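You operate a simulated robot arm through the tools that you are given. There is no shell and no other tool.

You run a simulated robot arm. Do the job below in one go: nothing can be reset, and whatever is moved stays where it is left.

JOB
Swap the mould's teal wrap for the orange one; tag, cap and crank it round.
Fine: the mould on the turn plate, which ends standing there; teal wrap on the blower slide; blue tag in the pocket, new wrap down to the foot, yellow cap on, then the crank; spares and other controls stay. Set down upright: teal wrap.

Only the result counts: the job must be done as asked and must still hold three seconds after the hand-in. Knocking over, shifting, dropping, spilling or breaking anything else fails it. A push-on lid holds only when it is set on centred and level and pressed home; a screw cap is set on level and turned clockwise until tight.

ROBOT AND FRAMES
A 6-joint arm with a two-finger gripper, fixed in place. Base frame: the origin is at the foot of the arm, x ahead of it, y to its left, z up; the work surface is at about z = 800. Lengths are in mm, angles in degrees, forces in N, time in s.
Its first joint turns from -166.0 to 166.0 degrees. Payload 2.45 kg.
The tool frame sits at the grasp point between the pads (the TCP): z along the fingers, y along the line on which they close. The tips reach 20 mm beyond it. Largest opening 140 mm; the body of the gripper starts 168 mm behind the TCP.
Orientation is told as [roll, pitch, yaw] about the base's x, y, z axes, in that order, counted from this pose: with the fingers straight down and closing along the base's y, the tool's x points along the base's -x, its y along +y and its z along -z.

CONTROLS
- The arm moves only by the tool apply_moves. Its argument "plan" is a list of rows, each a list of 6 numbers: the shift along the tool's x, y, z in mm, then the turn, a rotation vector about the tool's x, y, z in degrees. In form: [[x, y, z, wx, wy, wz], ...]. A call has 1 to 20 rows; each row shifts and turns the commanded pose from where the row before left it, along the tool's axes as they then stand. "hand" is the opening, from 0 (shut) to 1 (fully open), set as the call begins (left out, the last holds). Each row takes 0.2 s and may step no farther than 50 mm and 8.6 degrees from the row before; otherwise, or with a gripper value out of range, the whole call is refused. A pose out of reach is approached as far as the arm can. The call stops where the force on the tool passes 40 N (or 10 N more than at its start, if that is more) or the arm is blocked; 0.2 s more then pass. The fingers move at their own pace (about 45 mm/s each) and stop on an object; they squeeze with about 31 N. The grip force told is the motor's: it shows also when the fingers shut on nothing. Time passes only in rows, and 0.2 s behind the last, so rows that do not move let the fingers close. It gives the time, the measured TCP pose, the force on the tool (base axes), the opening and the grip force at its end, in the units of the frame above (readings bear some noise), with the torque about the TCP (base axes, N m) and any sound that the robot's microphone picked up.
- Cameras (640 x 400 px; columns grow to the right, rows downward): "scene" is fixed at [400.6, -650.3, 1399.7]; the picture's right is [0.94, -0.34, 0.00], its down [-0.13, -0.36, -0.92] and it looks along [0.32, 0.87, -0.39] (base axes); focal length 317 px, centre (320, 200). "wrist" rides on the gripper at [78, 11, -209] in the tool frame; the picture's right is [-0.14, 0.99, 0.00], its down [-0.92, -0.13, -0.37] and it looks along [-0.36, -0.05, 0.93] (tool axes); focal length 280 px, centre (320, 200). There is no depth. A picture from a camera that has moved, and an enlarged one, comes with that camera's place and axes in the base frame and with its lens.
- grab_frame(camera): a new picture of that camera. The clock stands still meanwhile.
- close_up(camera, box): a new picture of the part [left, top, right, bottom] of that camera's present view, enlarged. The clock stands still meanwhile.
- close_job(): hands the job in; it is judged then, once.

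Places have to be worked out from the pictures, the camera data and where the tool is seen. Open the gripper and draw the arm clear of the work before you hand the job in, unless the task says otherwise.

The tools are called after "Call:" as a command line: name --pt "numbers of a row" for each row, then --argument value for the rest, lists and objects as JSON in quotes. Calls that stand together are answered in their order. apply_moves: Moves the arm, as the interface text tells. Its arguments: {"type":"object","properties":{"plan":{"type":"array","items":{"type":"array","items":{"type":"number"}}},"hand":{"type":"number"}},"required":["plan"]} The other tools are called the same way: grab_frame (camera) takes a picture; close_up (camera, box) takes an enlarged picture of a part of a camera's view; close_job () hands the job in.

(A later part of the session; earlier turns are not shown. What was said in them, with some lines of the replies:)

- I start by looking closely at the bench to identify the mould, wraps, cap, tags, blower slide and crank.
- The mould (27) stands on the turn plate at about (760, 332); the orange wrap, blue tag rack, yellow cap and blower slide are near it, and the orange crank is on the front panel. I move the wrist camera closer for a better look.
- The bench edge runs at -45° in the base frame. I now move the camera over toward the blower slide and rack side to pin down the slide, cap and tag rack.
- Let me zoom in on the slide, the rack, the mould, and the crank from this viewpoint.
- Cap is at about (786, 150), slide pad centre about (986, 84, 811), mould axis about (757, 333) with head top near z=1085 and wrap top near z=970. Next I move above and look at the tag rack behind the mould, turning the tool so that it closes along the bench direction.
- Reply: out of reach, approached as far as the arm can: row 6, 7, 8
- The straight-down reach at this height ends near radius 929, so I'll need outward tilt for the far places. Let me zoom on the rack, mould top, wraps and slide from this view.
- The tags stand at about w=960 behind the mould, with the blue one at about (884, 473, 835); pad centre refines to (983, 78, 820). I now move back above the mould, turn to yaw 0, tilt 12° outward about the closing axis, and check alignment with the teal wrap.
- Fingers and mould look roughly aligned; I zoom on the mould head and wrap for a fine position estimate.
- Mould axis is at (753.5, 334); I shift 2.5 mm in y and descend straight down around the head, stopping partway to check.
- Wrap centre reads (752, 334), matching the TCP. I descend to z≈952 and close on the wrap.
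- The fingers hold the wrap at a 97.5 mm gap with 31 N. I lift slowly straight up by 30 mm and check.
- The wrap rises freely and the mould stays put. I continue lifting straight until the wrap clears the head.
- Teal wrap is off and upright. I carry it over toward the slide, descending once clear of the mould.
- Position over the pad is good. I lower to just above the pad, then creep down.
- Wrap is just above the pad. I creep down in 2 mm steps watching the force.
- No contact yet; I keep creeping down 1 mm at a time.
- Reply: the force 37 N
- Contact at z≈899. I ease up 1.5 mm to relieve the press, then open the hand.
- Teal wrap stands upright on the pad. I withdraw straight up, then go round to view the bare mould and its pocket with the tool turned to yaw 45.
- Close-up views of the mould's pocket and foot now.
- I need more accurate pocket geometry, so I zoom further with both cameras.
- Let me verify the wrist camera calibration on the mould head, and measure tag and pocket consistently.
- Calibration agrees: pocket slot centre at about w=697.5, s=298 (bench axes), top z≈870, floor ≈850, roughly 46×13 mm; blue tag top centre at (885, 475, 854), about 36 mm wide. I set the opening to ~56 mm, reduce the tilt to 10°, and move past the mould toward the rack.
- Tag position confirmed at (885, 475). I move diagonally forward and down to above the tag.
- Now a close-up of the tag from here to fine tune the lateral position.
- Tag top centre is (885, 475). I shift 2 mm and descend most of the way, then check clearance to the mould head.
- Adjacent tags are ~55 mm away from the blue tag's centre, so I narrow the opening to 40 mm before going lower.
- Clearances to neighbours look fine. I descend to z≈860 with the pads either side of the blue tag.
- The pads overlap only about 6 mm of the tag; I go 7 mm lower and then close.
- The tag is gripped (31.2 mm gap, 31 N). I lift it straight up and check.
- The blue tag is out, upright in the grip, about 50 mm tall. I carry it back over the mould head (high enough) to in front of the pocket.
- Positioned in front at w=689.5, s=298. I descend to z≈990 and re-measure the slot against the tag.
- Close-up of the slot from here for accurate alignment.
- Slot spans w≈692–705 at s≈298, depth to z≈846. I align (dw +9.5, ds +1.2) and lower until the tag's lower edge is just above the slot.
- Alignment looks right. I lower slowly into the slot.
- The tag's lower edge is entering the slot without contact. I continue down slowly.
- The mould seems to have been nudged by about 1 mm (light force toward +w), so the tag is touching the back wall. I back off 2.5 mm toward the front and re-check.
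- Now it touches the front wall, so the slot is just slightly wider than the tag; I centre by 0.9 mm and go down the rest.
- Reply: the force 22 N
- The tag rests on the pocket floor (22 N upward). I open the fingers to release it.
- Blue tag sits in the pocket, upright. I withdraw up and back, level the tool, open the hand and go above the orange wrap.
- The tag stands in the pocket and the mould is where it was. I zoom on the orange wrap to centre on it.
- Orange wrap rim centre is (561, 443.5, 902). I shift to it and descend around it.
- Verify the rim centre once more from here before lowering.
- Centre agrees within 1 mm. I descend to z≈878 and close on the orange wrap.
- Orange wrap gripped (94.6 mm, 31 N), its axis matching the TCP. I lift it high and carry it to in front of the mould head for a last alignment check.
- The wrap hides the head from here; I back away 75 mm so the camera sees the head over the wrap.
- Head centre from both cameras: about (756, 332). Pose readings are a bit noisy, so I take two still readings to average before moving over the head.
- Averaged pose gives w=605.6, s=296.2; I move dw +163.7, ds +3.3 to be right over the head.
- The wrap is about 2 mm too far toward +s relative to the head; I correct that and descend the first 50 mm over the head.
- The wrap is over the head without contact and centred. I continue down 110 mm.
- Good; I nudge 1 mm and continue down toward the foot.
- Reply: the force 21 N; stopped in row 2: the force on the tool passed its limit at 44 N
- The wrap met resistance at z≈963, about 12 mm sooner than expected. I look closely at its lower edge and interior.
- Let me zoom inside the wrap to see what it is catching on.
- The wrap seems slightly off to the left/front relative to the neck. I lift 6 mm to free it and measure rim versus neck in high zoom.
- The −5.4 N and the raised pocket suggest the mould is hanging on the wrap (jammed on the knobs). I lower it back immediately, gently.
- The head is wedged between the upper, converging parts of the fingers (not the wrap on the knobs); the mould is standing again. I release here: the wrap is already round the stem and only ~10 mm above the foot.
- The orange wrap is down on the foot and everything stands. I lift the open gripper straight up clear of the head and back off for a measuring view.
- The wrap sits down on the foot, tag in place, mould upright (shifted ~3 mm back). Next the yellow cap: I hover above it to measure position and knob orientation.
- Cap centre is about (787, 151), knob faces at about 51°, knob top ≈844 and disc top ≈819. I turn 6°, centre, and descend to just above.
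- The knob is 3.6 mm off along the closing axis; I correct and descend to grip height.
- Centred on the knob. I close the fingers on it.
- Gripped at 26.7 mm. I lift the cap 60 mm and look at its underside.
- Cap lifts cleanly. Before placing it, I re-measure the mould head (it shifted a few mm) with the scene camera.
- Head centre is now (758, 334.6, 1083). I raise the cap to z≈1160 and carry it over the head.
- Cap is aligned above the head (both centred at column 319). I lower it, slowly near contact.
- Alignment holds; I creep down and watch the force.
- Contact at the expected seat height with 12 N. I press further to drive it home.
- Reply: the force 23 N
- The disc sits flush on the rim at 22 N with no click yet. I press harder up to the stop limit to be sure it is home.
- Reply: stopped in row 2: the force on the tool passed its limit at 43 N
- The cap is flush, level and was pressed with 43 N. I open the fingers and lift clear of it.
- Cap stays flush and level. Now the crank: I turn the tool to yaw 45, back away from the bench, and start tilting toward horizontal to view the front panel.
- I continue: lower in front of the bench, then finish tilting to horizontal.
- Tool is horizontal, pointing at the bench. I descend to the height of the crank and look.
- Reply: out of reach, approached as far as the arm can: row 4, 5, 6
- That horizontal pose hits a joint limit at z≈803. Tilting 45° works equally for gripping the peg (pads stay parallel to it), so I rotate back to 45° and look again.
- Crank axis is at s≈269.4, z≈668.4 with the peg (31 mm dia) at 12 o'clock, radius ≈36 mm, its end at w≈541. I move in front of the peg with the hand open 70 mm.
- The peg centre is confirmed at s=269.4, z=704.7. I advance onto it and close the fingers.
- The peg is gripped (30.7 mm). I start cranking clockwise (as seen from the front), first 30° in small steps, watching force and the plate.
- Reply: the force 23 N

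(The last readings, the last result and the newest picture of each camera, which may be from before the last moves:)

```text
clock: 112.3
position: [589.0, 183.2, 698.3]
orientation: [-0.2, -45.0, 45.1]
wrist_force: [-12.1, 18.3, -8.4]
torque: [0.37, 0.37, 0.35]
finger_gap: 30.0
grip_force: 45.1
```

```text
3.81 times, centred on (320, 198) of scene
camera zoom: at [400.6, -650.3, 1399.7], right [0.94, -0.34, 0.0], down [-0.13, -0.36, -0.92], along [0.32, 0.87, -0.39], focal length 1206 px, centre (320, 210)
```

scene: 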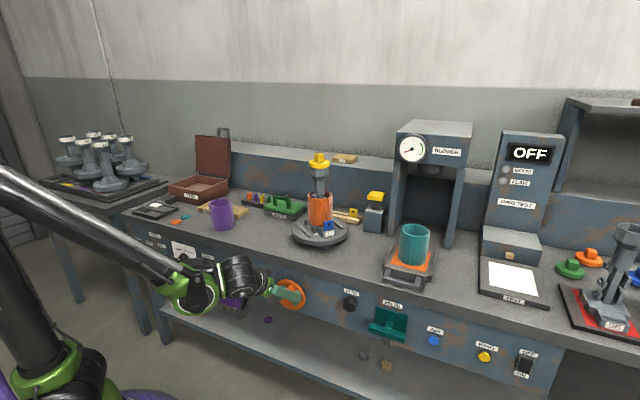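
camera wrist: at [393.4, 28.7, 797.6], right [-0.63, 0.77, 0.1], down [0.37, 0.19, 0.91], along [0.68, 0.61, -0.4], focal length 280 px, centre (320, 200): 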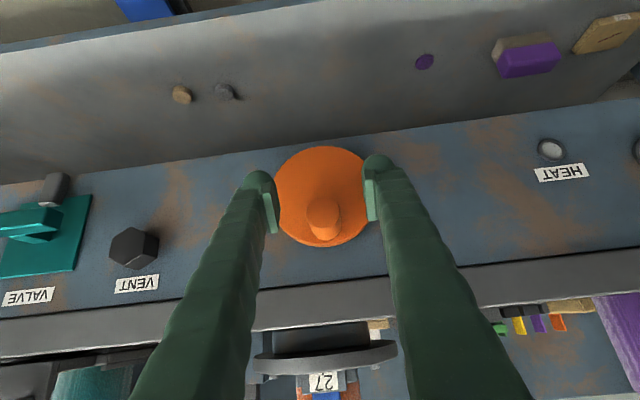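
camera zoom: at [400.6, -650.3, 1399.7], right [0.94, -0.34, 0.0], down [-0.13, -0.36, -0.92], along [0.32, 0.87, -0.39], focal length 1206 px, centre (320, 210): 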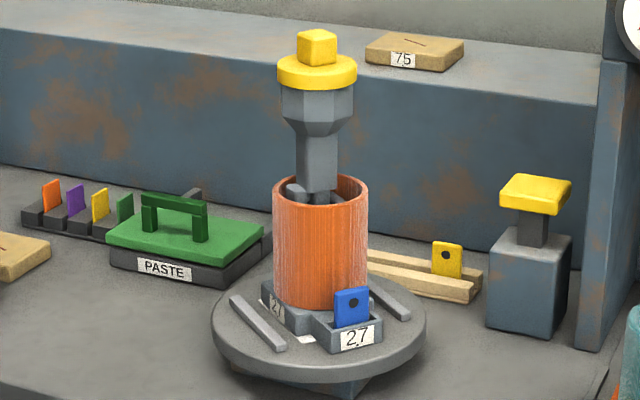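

The wheel turns with the peg and the plate (with the mould) turns along, at a faster rate than the crank. Forces are fine (~23 N, partly radial); I trim the radius slightly and continue to 90°.

Call:
apply_moves --pt "2.69 -3.8 2.69 0 0 0" --pt "3.04 -4.3 3.04 0 0 0" --pt "3.54 -3.6 3.54 0 0 0" --pt "0 0 0 0 0 0"

Call:
close_up --camera "scene" --box '[285, 145, 355, 250]'

Call:
close_up --camera "wrist" --box '[230, 100, 410, 280]'

```text
clock: 113.3
position: [598.0, 172.7, 686.5]
orientation: [-0.1, -45.0, 45.1]
wrist_force: [-14.4, 17.4, -15.8]
torque: [-0.22, 0.09, 0.41]
finger_gap: 29.6
grip_force: 44.9
```

```text
3.81 times, centred on (320, 198) of scene
camera zoom: at [400.6, -650.3, 1399.7], right [0.94, -0.34, 0.0], down [-0.13, -0.36, -0.92], along [0.32, 0.87, -0.39], focal length 1206 px, centre (320, 210)
```

zoom: 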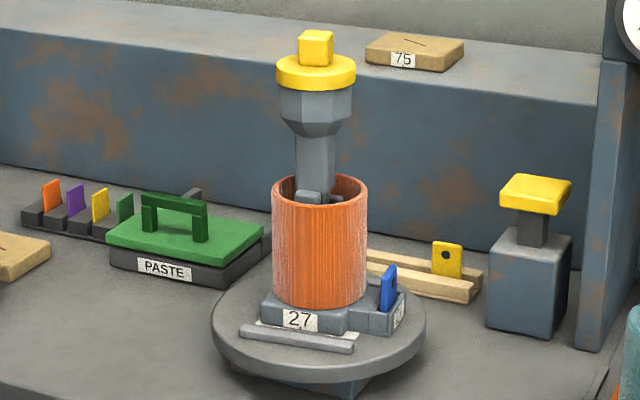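

```text
2.22 times, centred on (320, 190) of wrist
camera zoom: at [446.9, 38.8, 778.6], right [-0.63, 0.77, 0.1], down [0.37, 0.19, 0.91], along [0.68, 0.61, -0.4], focal length 623 px, centre (320, 222)
```

zoom: 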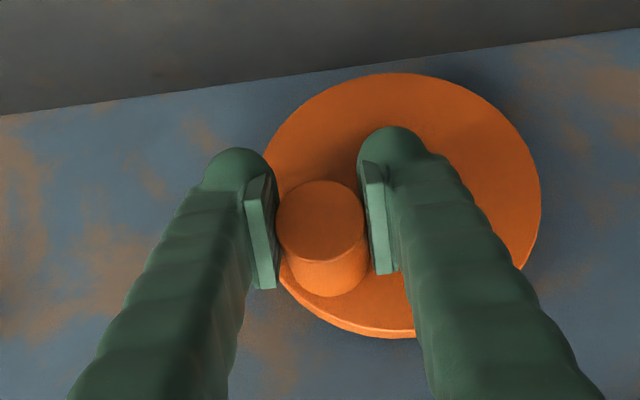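

Plate has turned about 90° for 60° of crank (ratio ≈1.5). The force is mostly radial inward, so I trim the position 2 mm toward the hub and read again.

Call:
apply_moves --pt "0.71 1.73 0.71 0 0 0" --pt "0 0 0 0 0 0"

Call:
apply_moves --pt "0 0 0 0 0 0"

```text
clock: 114.0
position: [599.2, 175.2, 684.7]
orientation: [-0.2, -45.2, 45.1]
wrist_force: [-10.2, -10.6, -1.3]
torque: [0.33, -0.31, -0.07]
finger_gap: 29.5
grip_force: 45.1
```

```text
clock: 114.3
position: [597.8, 174.1, 685.5]
orientation: [-0.2, -45.1, 44.9]
wrist_force: [-3.7, -27.5, 2.1]
torque: [-0.25, -0.12, -0.36]
finger_gap: 29.3
grip_force: 45.0
```

Forces look stick-slip-like. I check the picture before going on.

Call:
apply_moves --pt "0 0 0 0 0 0" --pt "0 0 0 0 0 0"

Call:
close_up --camera "wrist" --box '[230, 100, 410, 280]'

Call:
close_up --camera "scene" --box '[230, 250, 340, 330]'

Call:
close_up --camera "scene" --box '[285, 145, 355, 250]'

```text
clock: 115.0
position: [599.0, 174.9, 684.7]
orientation: [-0.4, -44.9, 45.1]
wrist_force: [-2.1, -30.8, 4.4]
torque: [-0.32, 0.01, -0.29]
finger_gap: 28.9
grip_force: 45.1
stopped in row 2: the force on the tool passed its limit at 41 N (the readings are from after the stop); the commanded pose is now the measured one
```

```text
2.22 times, centred on (320, 190) of wrist
camera zoom: at [446.7, 39.4, 778.0], right [-0.63, 0.77, 0.09], down [0.36, 0.19, 0.91], along [0.69, 0.61, -0.4], focal length 623 px, centre (320, 222)
```

zoom: 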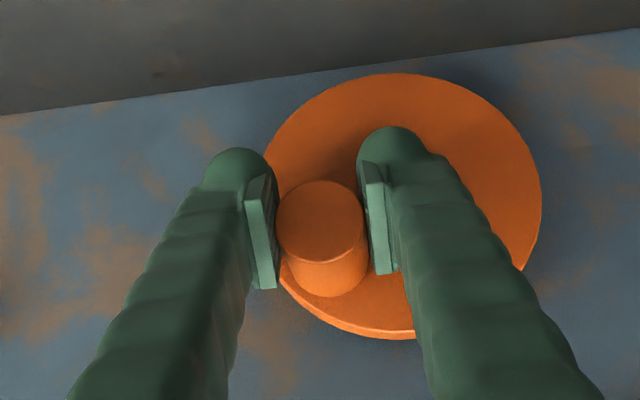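

```text
5.00 times, centred on (285, 290) of scene
camera zoom: at [400.6, -650.3, 1399.7], right [0.94, -0.34, 0.0], down [-0.13, -0.36, -0.92], along [0.32, 0.87, -0.39], focal length 1583 px, centre (495, -250)
```

zoom: 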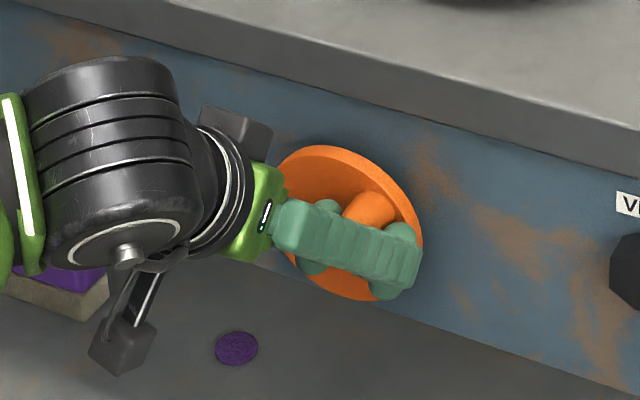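

```text
3.81 times, centred on (320, 198) of scene
camera zoom: at [400.6, -650.3, 1399.7], right [0.94, -0.34, 0.0], down [-0.13, -0.36, -0.92], along [0.32, 0.87, -0.39], focal length 1206 px, centre (320, 210)
```

zoom: 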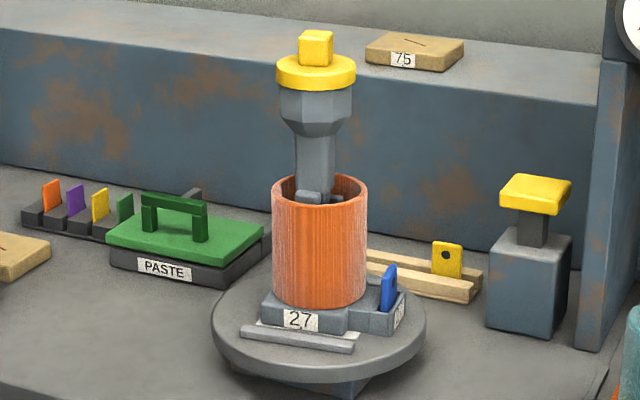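

The grip is twisting against the peg, so I'll release and use a better scheme: turn the tool about the crank axis in step with the peg, re-gripping every ~60°. First open and re-measure the peg.

Call:
apply_moves --pt "0 0 0 0 0 0" --pt "0 0 0 0 0 0" --pt "0 0 0 0 0 0" --hand 0.45

Call:
close_up --camera "wrist" --box '[230, 100, 410, 280]'

Call:
close_up --camera "scene" --box '[285, 145, 355, 250]'

```text
clock: 115.8
position: [598.5, 176.5, 686.1]
orientation: [-0.2, -45.2, 45.0]
wrist_force: [0.7, -0.2, -0.1]
torque: [0.0, 0.0, -0.01]
finger_gap: 63.3
grip_force: 0.1
```

```text
2.22 times, centred on (320, 190) of wrist
camera zoom: at [446.5, 41.0, 777.9], right [-0.63, 0.77, 0.1], down [0.36, 0.19, 0.91], along [0.68, 0.61, -0.4], focal length 623 px, centre (320, 222)
```

zoom: 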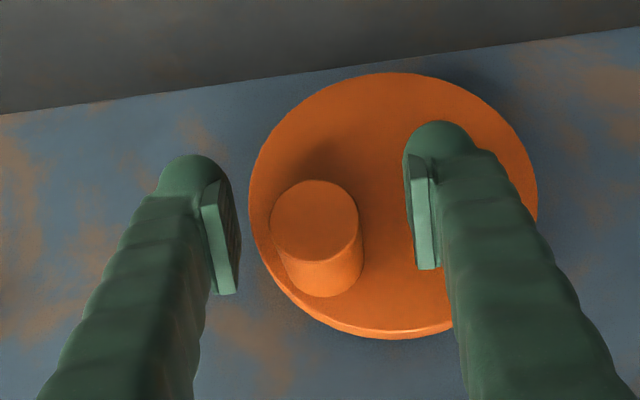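

```text
3.81 times, centred on (320, 198) of scene
camera zoom: at [400.6, -650.3, 1399.7], right [0.94, -0.34, 0.0], down [-0.13, -0.36, -0.92], along [0.32, 0.87, -0.39], focal length 1206 px, centre (320, 210)
```

zoom: 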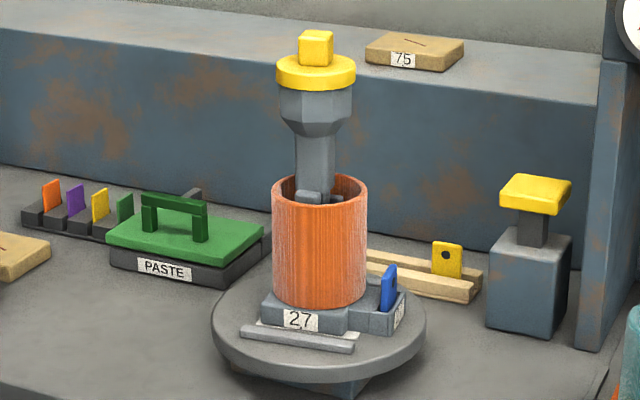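

Peg is now at s≈299.4, z≈690 (crank angle ≈57°), radius ≈36. I recentre on it, pre-rotate the tool −30° about the crank axis, then grip again.

Call:
apply_moves --pt "-2.97 -0.1 -2.97 0 0 0" --pt "0 0 0 5.303 0 -5.303" --pt "0 0 0 5.303 0 -5.303" --pt "0 0 0 5.303 0 -5.303" --pt "0 0 0 5.303 0 -5.303" --pt "0 0 0 0 0 0"

Call:
close_up --camera "wrist" --box '[230, 100, 410, 280]'

Call:
grab_frame --camera "scene"

```text
clock: 117.2
position: [597.3, 174.5, 690.0]
orientation: [-39.5, -37.8, 71.7]
wrist_force: [0.3, 1.1, 0.5]
torque: [0.02, 0.0, -0.02]
finger_gap: 63.2
grip_force: 0.1
```

```text
2.22 times, centred on (320, 190) of wrist
camera zoom: at [414.8, 71.8, 764.0], right [-0.57, 0.71, -0.41], down [0.03, 0.52, 0.85], along [0.82, 0.47, -0.32], focal length 623 px, centre (320, 222)
```

zoom: 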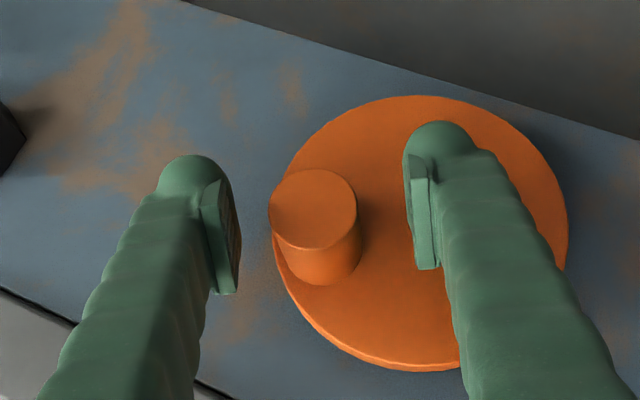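

```text
taken
```

scene: 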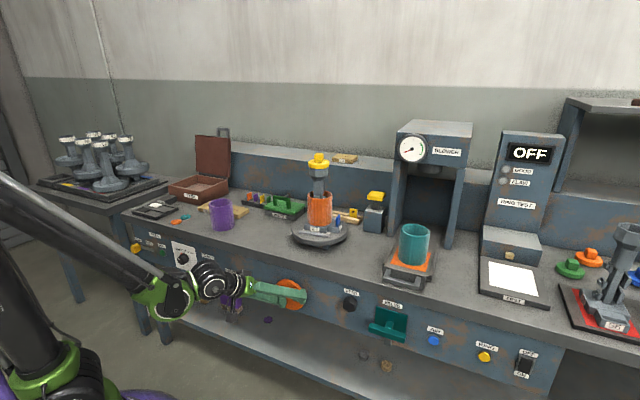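

Tool rotated as intended; peg is ~3 mm toward the left finger. I correct and close on it.

Call:
apply_moves --pt "0 -2.5 0 0 0 0" --pt "0 0 0 0 0 0"

Call:
apply_moves --pt "0 0 0 0 0 0" --pt "0 0 0 0 0 0" --pt "0 0 0 0 0 0" --pt "0 0 0 0 0 0" --hand 0

Call:
close_up --camera "wrist" --box '[230, 100, 410, 280]'

```text
clock: 117.8
position: [599.9, 174.5, 689.4]
orientation: [-39.3, -37.6, 71.7]
wrist_force: [0.4, 0.1, -0.3]
torque: [0.06, 0.01, -0.03]
finger_gap: 63.0
grip_force: 0.0
```

```text
clock: 118.8
position: [599.7, 174.2, 689.7]
orientation: [-39.5, -37.7, 71.7]
wrist_force: [-2.0, 3.0, -5.3]
torque: [-0.06, 0.04, 0.0]
finger_gap: 30.0
grip_force: 42.6
```

```text
2.22 times, centred on (320, 190) of wrist
camera zoom: at [416.6, 70.9, 765.2], right [-0.57, 0.71, -0.41], down [0.03, 0.52, 0.85], along [0.82, 0.48, -0.32], focal length 623 px, centre (320, 222)
```

zoom: 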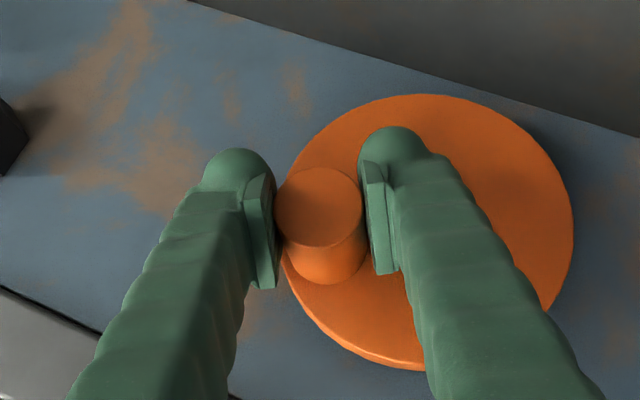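

Gripped with low residual force. Now I turn the tool and peg together: first 3 rows of 7.5°.

Call:
apply_moves --pt "3.375 0.1 3.375 -5.303 0 5.303" --pt "3.375 0.1 3.375 -5.303 0 5.303" --pt "3.375 0.1 3.375 -5.303 0 5.303"

Call:
close_up --camera "wrist" --box '[230, 100, 410, 280]'

Call:
close_up --camera "scene" --box '[285, 145, 355, 250]'

```text
clock: 119.6
position: [604.5, 169.6, 677.1]
orientation: [-10.7, -44.6, 52.5]
wrist_force: [15.2, -9.1, 8.4]
torque: [0.08, 0.03, -0.26]
finger_gap: 29.9
grip_force: 45.2
```

```text
2.22 times, centred on (320, 190) of wrist
camera zoom: at [444.6, 43.0, 767.8], right [-0.63, 0.77, -0.03], down [0.28, 0.27, 0.92], along [0.72, 0.57, -0.39], focal length 623 px, centre (320, 222)
```

zoom: 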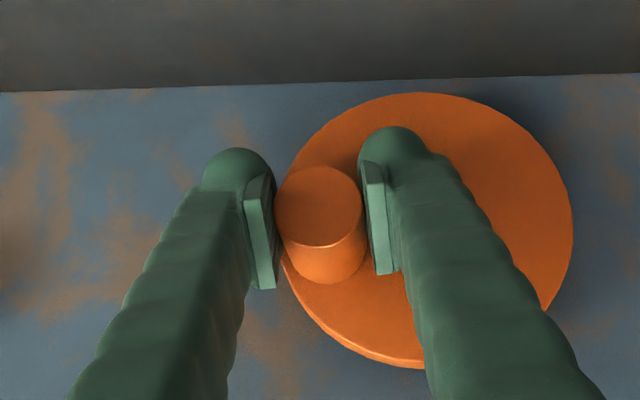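

```text
3.81 times, centred on (320, 198) of scene
camera zoom: at [400.6, -650.3, 1399.7], right [0.94, -0.34, 0.0], down [-0.13, -0.36, -0.92], along [0.32, 0.87, -0.39], focal length 1206 px, centre (320, 210)
```

zoom: 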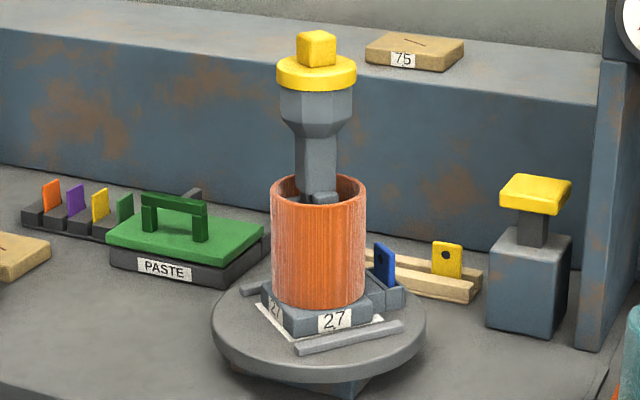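

Works nicely: no slip, tangential resistance only ~5 N. The radial force says my radius is ~1.5 mm small; I correct (R≈38.4) and finish this 60° stroke.

Call:
apply_moves --pt "3.55 -1.4 3.55 -5.303 0 5.303" --pt "3.55 0.11 3.55 -5.303 0 5.303"

Call:
apply_moves --pt "3.55 0.11 3.55 -5.303 0 5.303" --pt "3.55 0.11 3.55 -5.303 0 5.303" --pt "3.55 0.11 3.55 -5.303 0 5.303"

Call:
close_up --camera "wrist" --box '[230, 100, 410, 280]'

Call:
close_up --camera "scene" --box '[285, 145, 355, 250]'

```text
clock: 120.2
position: [606.7, 168.3, 667.5]
orientation: [10.5, -44.6, 37.6]
wrist_force: [25.2, -9.6, 3.3]
torque: [0.37, -0.28, -0.39]
finger_gap: 30.1
grip_force: 45.2
```

```text
clock: 120.7
position: [605.0, 169.3, 661.1]
orientation: [25.9, -42.2, 26.8]
wrist_force: [5.4, -15.5, -0.6]
torque: [0.07, 0.02, -0.19]
finger_gap: 29.7
grip_force: 44.9
stopped in row 2: the force on the tool passed its limit at 61 N (the readings are from after the stop); the commanded pose is now the measured one
```

```text
2.22 times, centred on (320, 190) of wrist
camera zoom: at [474.8, 12.1, 751.7], right [-0.57, 0.71, 0.41], down [0.57, -0.02, 0.82], along [0.59, 0.7, -0.39], focal length 623 px, centre (320, 222)
```

zoom: 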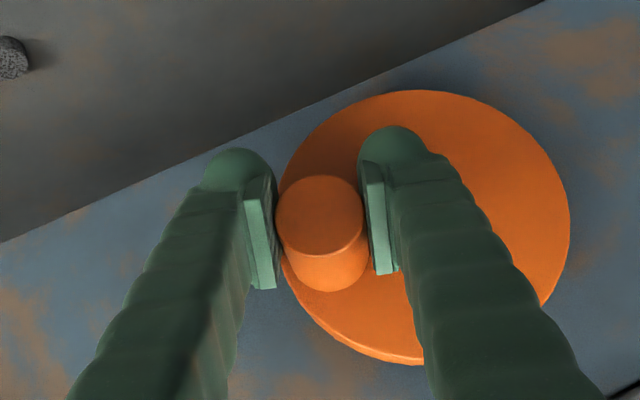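

```text
3.81 times, centred on (320, 198) of scene
camera zoom: at [400.6, -650.3, 1399.7], right [0.94, -0.34, 0.0], down [-0.13, -0.36, -0.92], along [0.32, 0.87, -0.39], focal length 1206 px, centre (320, 210)
```

zoom: 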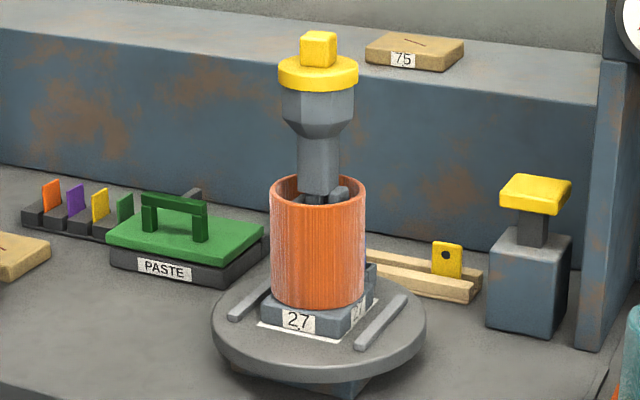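

A force spike stopped the stroke; I zoom on the plate to measure how far it has turned.

Call:
close_up --camera "scene" --box '[288, 205, 356, 250]'

Call:
close_up --camera "scene" --box '[250, 255, 330, 325]'

```text
8.89 times, centred on (322, 228) of scene
camera zoom: at [400.6, -650.3, 1399.7], right [0.94, -0.34, 0.0], down [-0.13, -0.36, -0.92], along [0.32, 0.87, -0.39], focal length 2814 px, centre (302, -44)
```

zoom: 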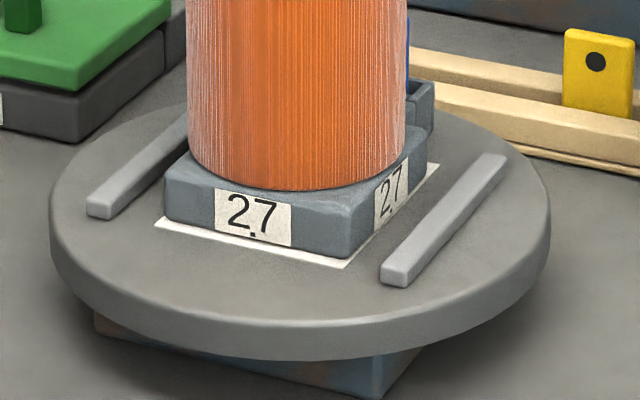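

```text
5.71 times, centred on (290, 290) of scene
camera zoom: at [400.6, -650.3, 1399.7], right [0.94, -0.34, 0.0], down [-0.13, -0.36, -0.92], along [0.32, 0.87, -0.39], focal length 1809 px, centre (491, -314)
```

zoom: 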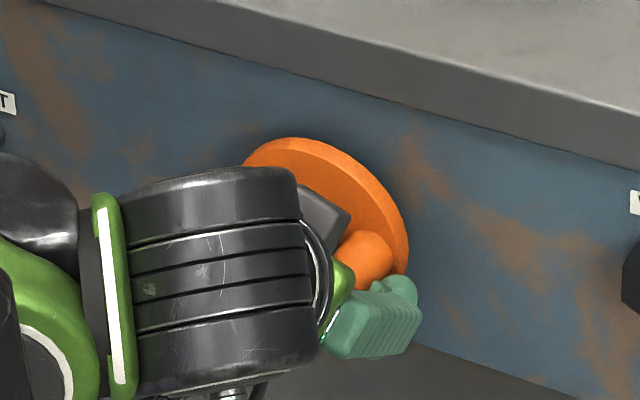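

The plate has turned exactly 180° (rails coincide with their original lines) with the crank at about 3 o'clock, so this looks like an end stop. I test gently by pushing the peg 2 mm further down.

Call:
apply_moves --pt "0 0 0 0 0 0"

Call:
apply_moves --pt "1.34 -0.65 1.34 0 0 0" --pt "0 0 0 0 0 0"

Call:
close_up --camera "scene" --box '[288, 205, 356, 250]'

```text
clock: 121.1
position: [605.3, 167.8, 660.7]
orientation: [26.0, -42.2, 26.6]
wrist_force: [5.2, -17.9, -0.2]
torque: [0.13, -0.04, -0.37]
finger_gap: 29.8
grip_force: 45.6
```

```text
clock: 121.7
position: [605.6, 169.2, 659.1]
orientation: [26.2, -42.3, 26.7]
wrist_force: [7.7, -14.1, 11.8]
torque: [0.38, -0.11, -0.34]
finger_gap: 29.2
grip_force: 45.1
```

```text
8.89 times, centred on (322, 228) of scene
camera zoom: at [400.6, -650.3, 1399.7], right [0.94, -0.34, 0.0], down [-0.13, -0.36, -0.92], along [0.32, 0.87, -0.39], focal length 2814 px, centre (302, -44)
```

zoom: 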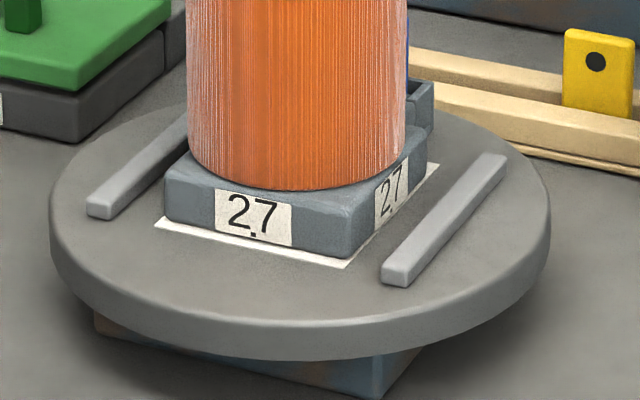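

The peg pushes back and the plate does not move, so the crank is at its end stop with the mould turned half round. I open the fingers and back straight out from the peg.

Call:
apply_moves --pt "0 0 0 0 0 0" --pt "0 0 0 0 0 0" --pt "0 0 0 0 0 0" --hand 0.45

Call:
apply_moves --pt "14.1 0 -14.1 0 0 0" --pt "14.1 0 -14.1 0 0 0" --pt "14.1 0 -14.1 0 0 0" --pt "14.1 0 -14.1 0 0 0" --pt "14.1 0 -14.1 0 0 0" --pt "14.1 0 -14.1 0 0 0" --pt "0 0 0 0 0 0"

Call:
grab_frame --camera "wrist"

Call:
grab_frame --camera "scene"

Call:
close_up --camera "scene" --box '[288, 205, 356, 250]'

Call:
close_up --camera "scene" --box '[250, 255, 330, 325]'

```text
clock: 122.5
position: [604.4, 170.0, 659.4]
orientation: [26.0, -42.0, 26.9]
wrist_force: [0.1, -0.3, -0.9]
torque: [0.0, -0.02, 0.01]
finger_gap: 62.9
grip_force: 0.1
```

```text
clock: 124.1
position: [520.2, 84.7, 657.6]
orientation: [26.0, -42.1, 26.7]
wrist_force: [0.3, 0.7, 0.8]
torque: [0.01, 0.04, -0.01]
finger_gap: 63.0
grip_force: 0.1
```

```text
taken
camera wrist: at [390.0, -72.0, 748.1], right [-0.57, 0.71, 0.41], down [0.57, -0.02, 0.82], along [0.59, 0.7, -0.39], focal length 280 px, centre (320, 200)
```

wrist: 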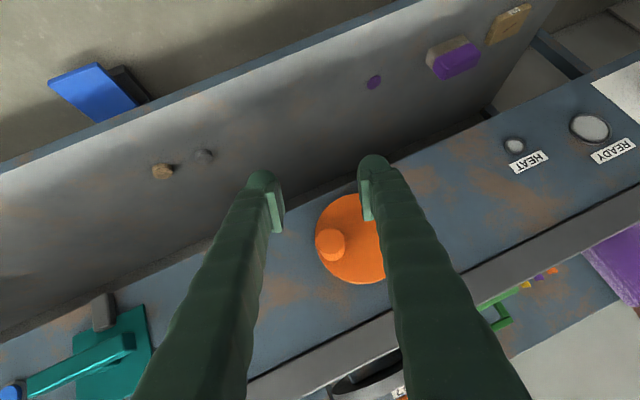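

```text
taken
```

scene: 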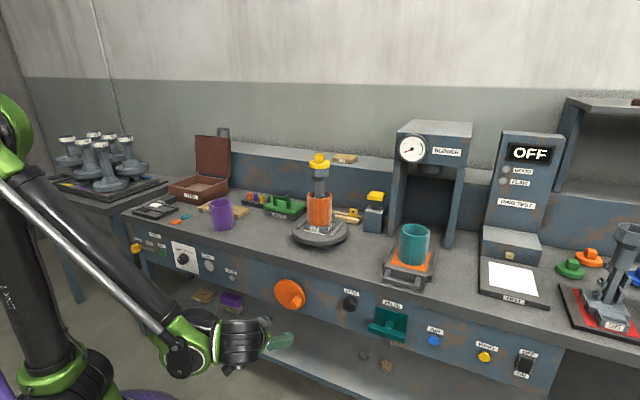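

```text
8.89 times, centred on (322, 228) of scene
camera zoom: at [400.6, -650.3, 1399.7], right [0.94, -0.34, 0.0], down [-0.13, -0.36, -0.92], along [0.32, 0.87, -0.39], focal length 2814 px, centre (302, -44)
```

zoom: 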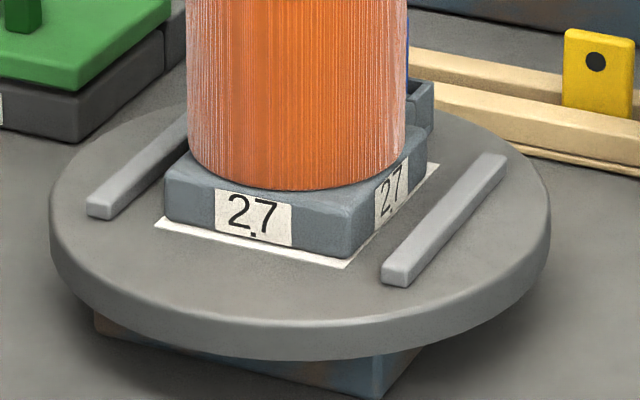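

```text
5.71 times, centred on (290, 290) of scene
camera zoom: at [400.6, -650.3, 1399.7], right [0.94, -0.34, 0.0], down [-0.13, -0.36, -0.92], along [0.32, 0.87, -0.39], focal length 1809 px, centre (491, -314)
```

zoom: 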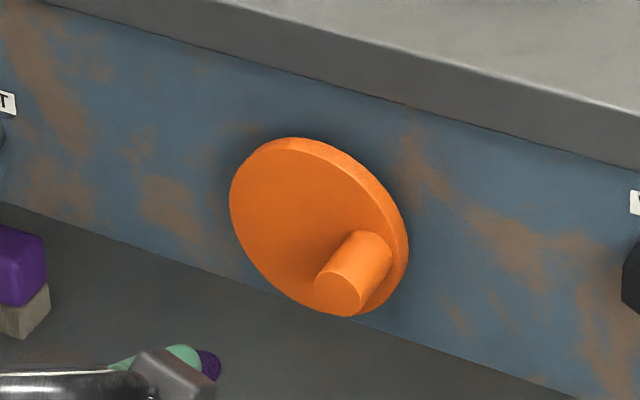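

Everything holds. I measure the crank's actual angle from the wrist view to make sure this is really the end of travel.

Call:
close_up --camera "wrist" --box '[290, 170, 410, 300]'

Call:
close_up --camera "scene" --box '[285, 145, 355, 250]'

```text
3.08 times, centred on (350, 235) of wrist
camera zoom: at [390.0, -72.0, 748.1], right [-0.57, 0.71, 0.41], down [0.57, -0.02, 0.82], along [0.59, 0.7, -0.39], focal length 863 px, centre (228, 92)
```

zoom: 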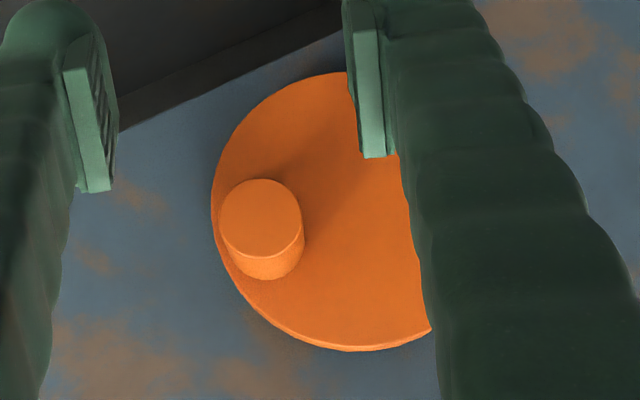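

```text
3.81 times, centred on (320, 198) of scene
camera zoom: at [400.6, -650.3, 1399.7], right [0.94, -0.34, 0.0], down [-0.13, -0.36, -0.92], along [0.32, 0.87, -0.39], focal length 1206 px, centre (320, 210)
```

zoom: 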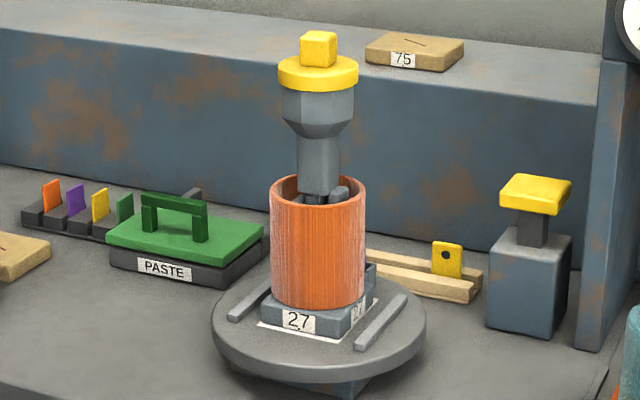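

I straighten the tool and shift for an unobstructed view of the crank wheel.

Call:
apply_moves --pt "0 0 0 4.48 0 -4.48" --pt "0 0 0 4.48 0 -4.48" --pt "0 0 0 4.48 0 -4.48" --pt "-23.6 12.7 -23.6 0 0 0" --pt "-23.6 12.7 -23.6 0 0 0" --pt "-23.6 12.7 -23.6 0 0 0" --pt "0 0 0 0 0 0"

Call:
grab_frame --camera "wrist"

Call:
close_up --camera "wrist" --box '[240, 70, 400, 200]'

```text
clock: 125.7
position: [492.8, 111.0, 758.3]
orientation: [0.0, -45.2, 45.0]
wrist_force: [-0.6, -0.8, -0.4]
torque: [-0.03, -0.05, -0.01]
finger_gap: 63.0
grip_force: 0.0
```

```text
taken
camera wrist: at [340.4, -24.0, 850.4], right [-0.63, 0.77, 0.1], down [0.36, 0.18, 0.91], along [0.69, 0.61, -0.4], focal length 280 px, centre (320, 200)
```

wrist: 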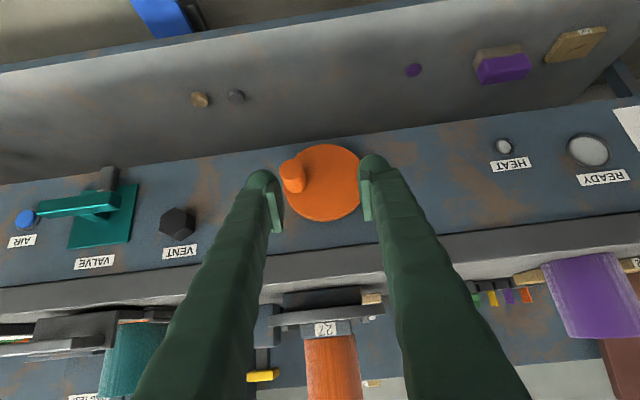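

```text
3.08 times, centred on (320, 135) of wrist
camera zoom: at [340.4, -24.0, 850.4], right [-0.63, 0.77, 0.1], down [0.36, 0.18, 0.91], along [0.69, 0.61, -0.4], focal length 863 px, centre (320, 400)
```

zoom: 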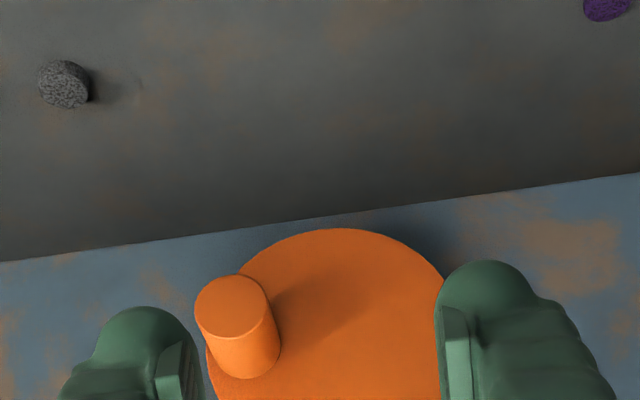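

Call:
close_up --camera "wrist" --box '[260, 130, 388, 234]'

```text
3.85 times, centred on (324, 182) of wrist
camera zoom: at [340.4, -24.0, 850.4], right [-0.63, 0.77, 0.1], down [0.36, 0.18, 0.91], along [0.69, 0.61, -0.4], focal length 1078 px, centre (305, 269)
```

zoom: 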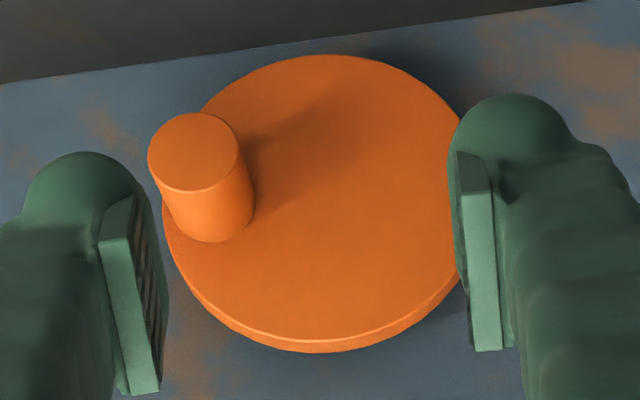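

The peg is at 3 o'clock: the crank went a quarter turn to its stop and the plate exactly half a turn. Now I raise the arm clear of the work and inspect everything from the wrist camera.

Call:
apply_moves --pt "-24.4 0 -30.6 0 0 0" --pt "-24.4 0 -30.6 0 0 0" --pt "-24.4 0 -30.6 0 0 0" --pt "-24.4 0 -30.6 0 0 0" --pt "-24.4 0 -30.6 0 0 0" --pt "-24.4 0 -30.6 0 0 0" --pt "-24.4 0 -30.6 0 0 0" --pt "-24.4 0 -30.6 0 0 0" --pt "-24.4 0 -30.6 0 0 0" --pt "-24.4 0 -30.6 0 0 0" --pt "0 0 0 0 0 0"

Call:
grab_frame --camera "wrist"

Call:
close_up --camera "wrist" --box '[250, 20, 390, 200]'

Call:
grab_frame --camera "scene"

```text
clock: 128.1
position: [461.5, 79.6, 1148.8]
orientation: [-0.1, -45.2, 44.9]
wrist_force: [0.1, -0.2, 0.5]
torque: [-0.03, -0.01, -0.02]
finger_gap: 63.1
grip_force: 0.0
```

```text
taken
camera wrist: at [309.1, -55.6, 1240.6], right [-0.63, 0.77, 0.1], down [0.36, 0.18, 0.91], along [0.69, 0.61, -0.4], focal length 280 px, centre (320, 200)
```

wrist: 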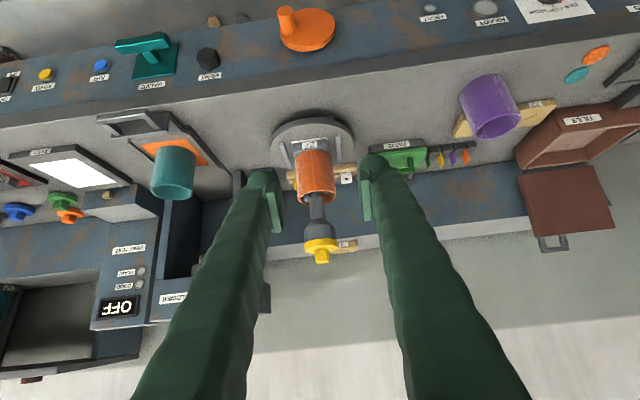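

```text
2.22 times, centred on (320, 110) of wrist
camera zoom: at [309.1, -55.6, 1240.6], right [-0.63, 0.77, 0.1], down [0.36, 0.18, 0.91], along [0.69, 0.61, -0.4], focal length 623 px, centre (320, 400)
```

zoom: 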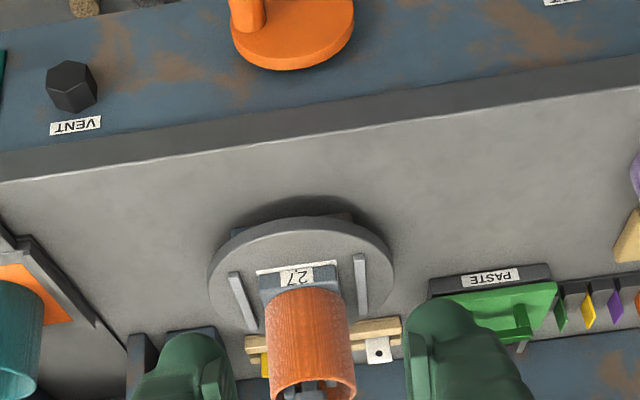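

```text
taken
```

scene: 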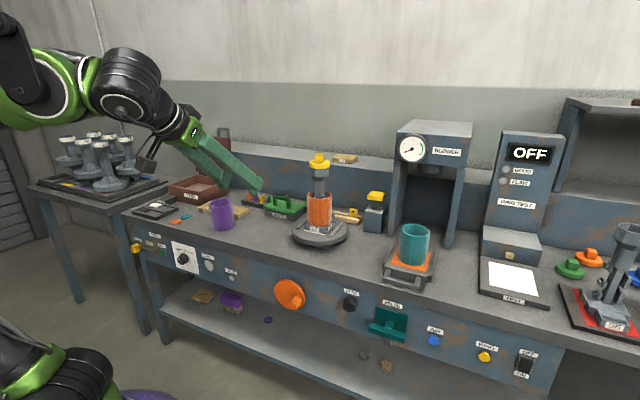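

I do one last inspection from above the mould: raise, point the tool down and move over at safe height.

Call:
apply_moves --pt "-23.6 0 -23.6 0 0 0" --pt "-23.6 0 -23.6 0 0 0" --pt "-23.6 0 -23.6 0 0 0" --pt "0 0 0 0 7.5 0" --pt "0 0 0 0 7.5 0" --pt "0 0 0 0 7.5 0" --pt "0 0 0 0 7.5 0" --pt "0 0 0 0 7.5 0" --pt "0 0 0 0 7.5 0" --pt "-40 0 0 0 0 0" --pt "-40 0 0 0 0 0" --pt "-40 0 0 0 0 0" --pt "-40 0 0 0 0 0" --pt "-40 0 0 0 0 0" --pt "-40 0 0 0 0 0" --pt "-40 0 0 0 0 0" --pt "0 0 0 0 0 0"

Call:
grab_frame --camera "wrist"

Call:
close_up --camera "wrist" --box '[250, 90, 400, 230]'

```text
clock: 131.7
position: [660.3, 277.9, 1247.0]
orientation: [0.0, -0.3, 44.8]
wrist_force: [-0.7, 0.5, -0.2]
torque: [0.0, -0.04, 0.01]
finger_gap: 63.1
grip_force: 0.0
```

```text
taken
camera wrist: at [596.5, 230.8, 1455.9], right [-0.6, 0.8, 0.0], down [0.74, 0.56, 0.37], along [0.3, 0.22, -0.93], focal length 280 px, centre (320, 200)
```

wrist: 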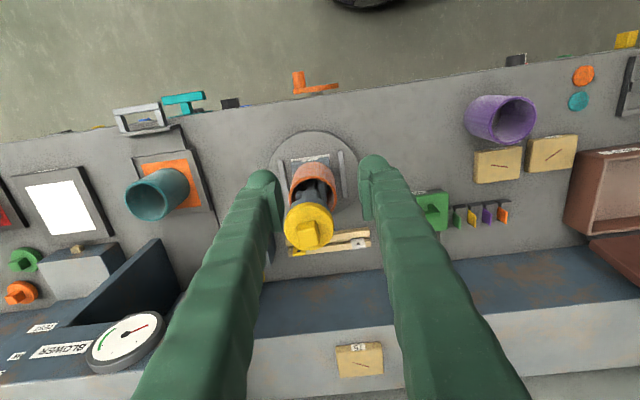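

```text
2.86 times, centred on (325, 160) of wrist
camera zoom: at [596.5, 230.8, 1455.9], right [-0.6, 0.8, 0.0], down [0.74, 0.56, 0.37], along [0.3, 0.22, -0.93], focal length 801 px, centre (306, 314)
```

zoom: 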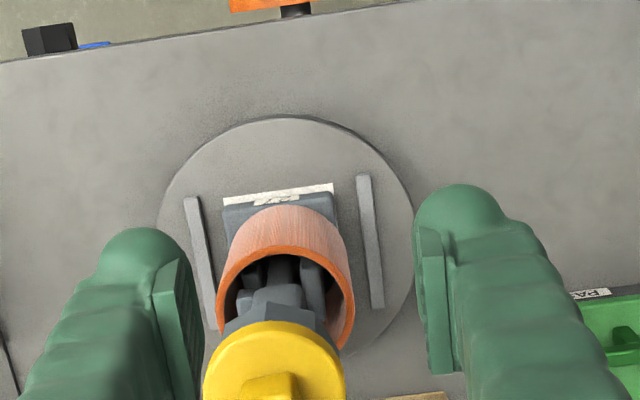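

The pocket is hidden behind the wrap; I shift sideways (well above everything) to see the tag.

Call:
apply_moves --pt "-22 -36 0 0 0 0" --pt "-22 -36 0 0 0 0" --pt "-22 -36 0 0 0 0" --pt "-22 -36 0 0 0 0" --pt "0 0 0 0 0 0"

Call:
grab_frame --camera "wrist"

Call:
close_up --camera "wrist" --box '[360, 80, 520, 230]'

```text
clock: 132.9
position: [811.5, 240.6, 1243.7]
orientation: [0.0, -0.2, 44.9]
wrist_force: [-0.6, 0.8, 1.1]
torque: [0.0, 0.01, 0.0]
finger_gap: 62.8
grip_force: 0.2
out of reach, approached as far as the arm can: row 4
```

```text
taken
camera wrist: at [747.7, 193.1, 1453.7], right [-0.6, 0.8, 0.0], down [0.74, 0.56, 0.37], along [0.3, 0.22, -0.93], focal length 280 px, centre (320, 200)
```

wrist: 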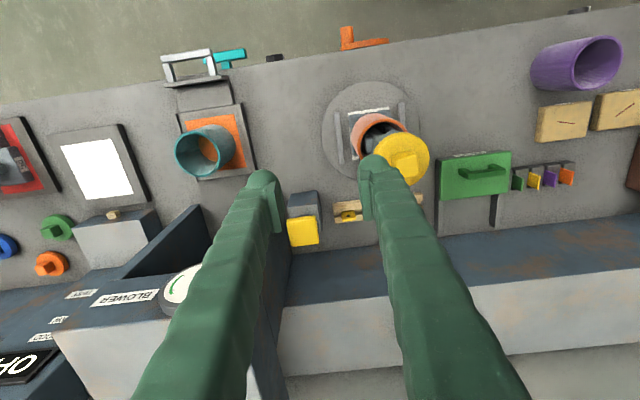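

```text
2.67 times, centred on (440, 155) of wrist
camera zoom: at [747.7, 193.1, 1453.7], right [-0.6, 0.8, 0.0], down [0.74, 0.56, 0.37], along [0.3, 0.22, -0.93], focal length 748 px, centre (0, 320)
```

zoom: 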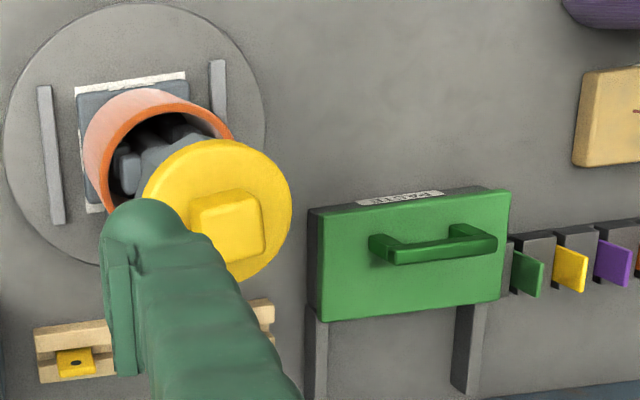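

The finger hides the pocket; opening the hand fully moves it out of view.

Call:
apply_moves --pt "0 0 0 0 0 0" --pt "0 0 0 0 0 0" --pt "0 0 0 0 0 0" --pt "0 0 0 0 0 0" --hand 1

Call:
close_up --camera "wrist" --box '[310, 70, 450, 230]'

Call:
close_up --camera "wrist" --box '[160, 90, 280, 200]'

Call:
close_up --camera "scene" --box '[285, 140, 365, 250]'

```text
clock: 133.9
position: [810.8, 240.4, 1244.7]
orientation: [0.0, -0.2, 44.9]
wrist_force: [-0.6, -0.9, -0.3]
torque: [0.03, -0.01, 0.01]
finger_gap: 140.0
grip_force: 0.0
```

```text
2.50 times, centred on (380, 150) of wrist
camera zoom: at [747.6, 193.3, 1453.8], right [-0.6, 0.8, 0.0], down [0.74, 0.56, 0.37], along [0.3, 0.22, -0.93], focal length 701 px, centre (170, 325)
```

zoom: 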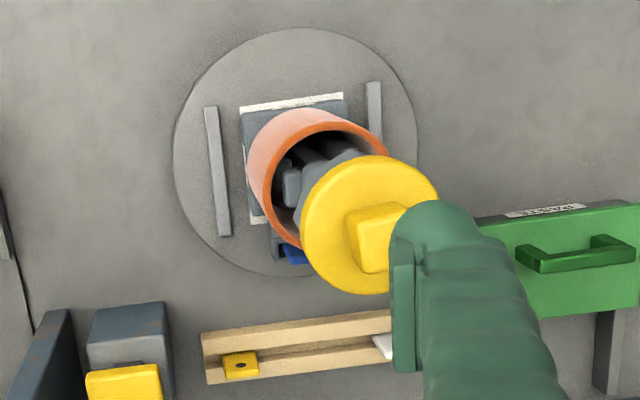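

```text
3.64 times, centred on (220, 145) of wrist
camera zoom: at [747.6, 193.3, 1453.8], right [-0.6, 0.8, 0.0], down [0.74, 0.56, 0.37], along [0.3, 0.22, -0.93], focal length 1020 px, centre (684, 400)
```

zoom: 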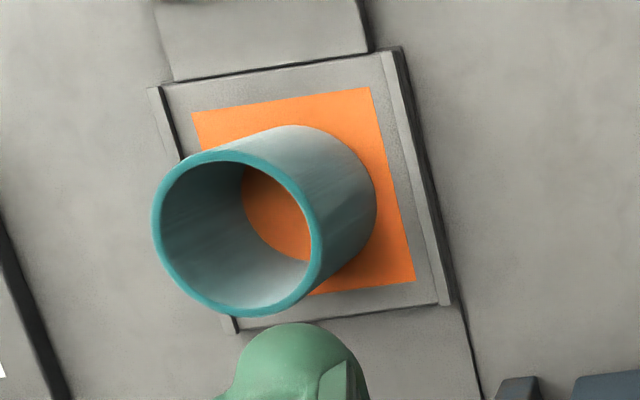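

```text
3.64 times, centred on (325, 195) of scene
camera zoom: at [400.6, -650.3, 1399.7], right [0.94, -0.34, 0.0], down [-0.13, -0.36, -0.92], along [0.32, 0.87, -0.39], focal length 1151 px, centre (302, 218)
```

zoom: 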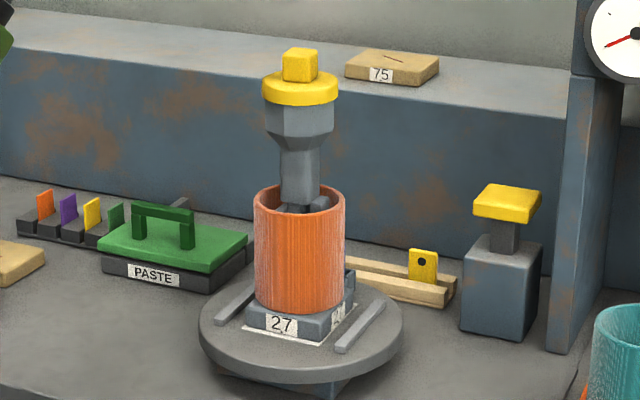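

All confirmed: blue tag in the pocket, orange wrap on the foot, cap flush, teal wrap upright on the slide pad, crank at its stop. I draw the open arm back clear of the bench.

Call:
apply_moves --pt "38 0 -6 0 0 0" --pt "38 0 -6 0 0 0" --pt "38 0 -6 0 0 0" --pt "38 0 -6 0 0 0" --pt "38 0 -6 0 0 0" --pt "38 0 -6 0 0 0" --pt "38 0 -6 0 0 0" --pt "38 0 -6 0 0 0" --pt "0 0 0 0 0 0" --pt "0 0 0 0 0 0" --pt "0 0 0 0 0 0"

Call:
grab_frame --camera "scene"

Call:
close_up --camera "scene" --box '[230, 140, 460, 340]'

```text
clock: 136.3
position: [595.3, 26.7, 1295.1]
orientation: [0.0, -0.2, 44.8]
wrist_force: [0.1, 0.1, 0.0]
torque: [0.03, 0.0, 0.0]
finger_gap: 140.2
grip_force: 0.0
```

```text
taken
```

scene: 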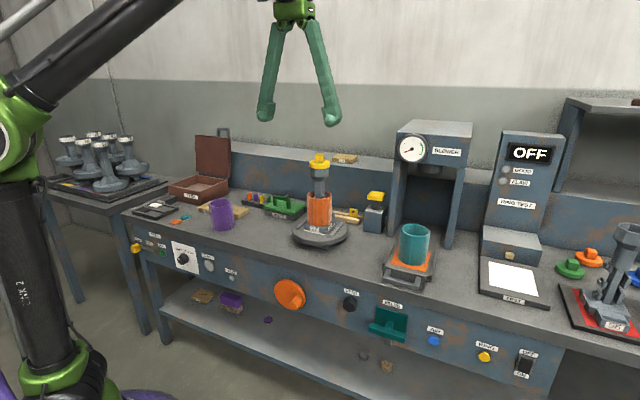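

```text
2.00 times, centred on (345, 240) of scene
camera zoom: at [400.6, -650.3, 1399.7], right [0.94, -0.34, 0.0], down [-0.13, -0.36, -0.92], along [0.32, 0.87, -0.39], focal length 633 px, centre (270, 120)
```

zoom: 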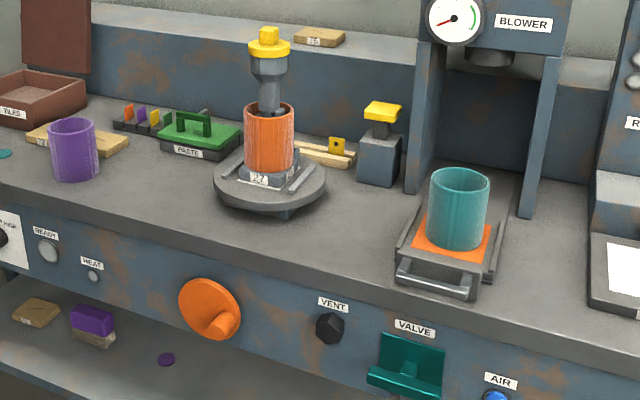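

The mould stands on the turned plate with the orange wrap, the blue tag and the yellow cap. The teal wrap stands upright on the blower slide, the spares are untouched, and the arm is open and clear. I hand the job in.

Call:
close_job

```text
The job is handed in.
```

I handed the job in with everything standing in place on the last pictures. I judged the crank's end of travel and the cap's seating from readings and pictures, because no click or other sound ever confirmed them.

- **Teal wrap:** it stands upright on the blower slide, near the middle of the pad.
- **Blue tag:** it sits in the mould's pocket. The pocket now faces the back, because the plate turned.
- **Orange wrap:** it is down on the foot. I released it about 10 mm above the foot and it dropped the rest of the way.
- **Yellow cap:** it is flush and level on the head and was pressed with about 43 N. I treated it as a push-on cap and did not turn it.
- **Crank:** I turned it a quarter turn clockwise, until it stopped. That turned the plate and mould half round. At the stop, more than twice the force needed to turn it no longer moved the plate, so I took this as the end of its travel.
- **Mould:** it stands on the turn plate, but it sits about 3 mm off where it started. The gripper fingers wedged on its head while I lowered the orange wrap, and the mould was lifted a few millimetres. I set it back down straight away.

The spares and other controls look untouched. The gripper is open and the arm is clear of the bench.
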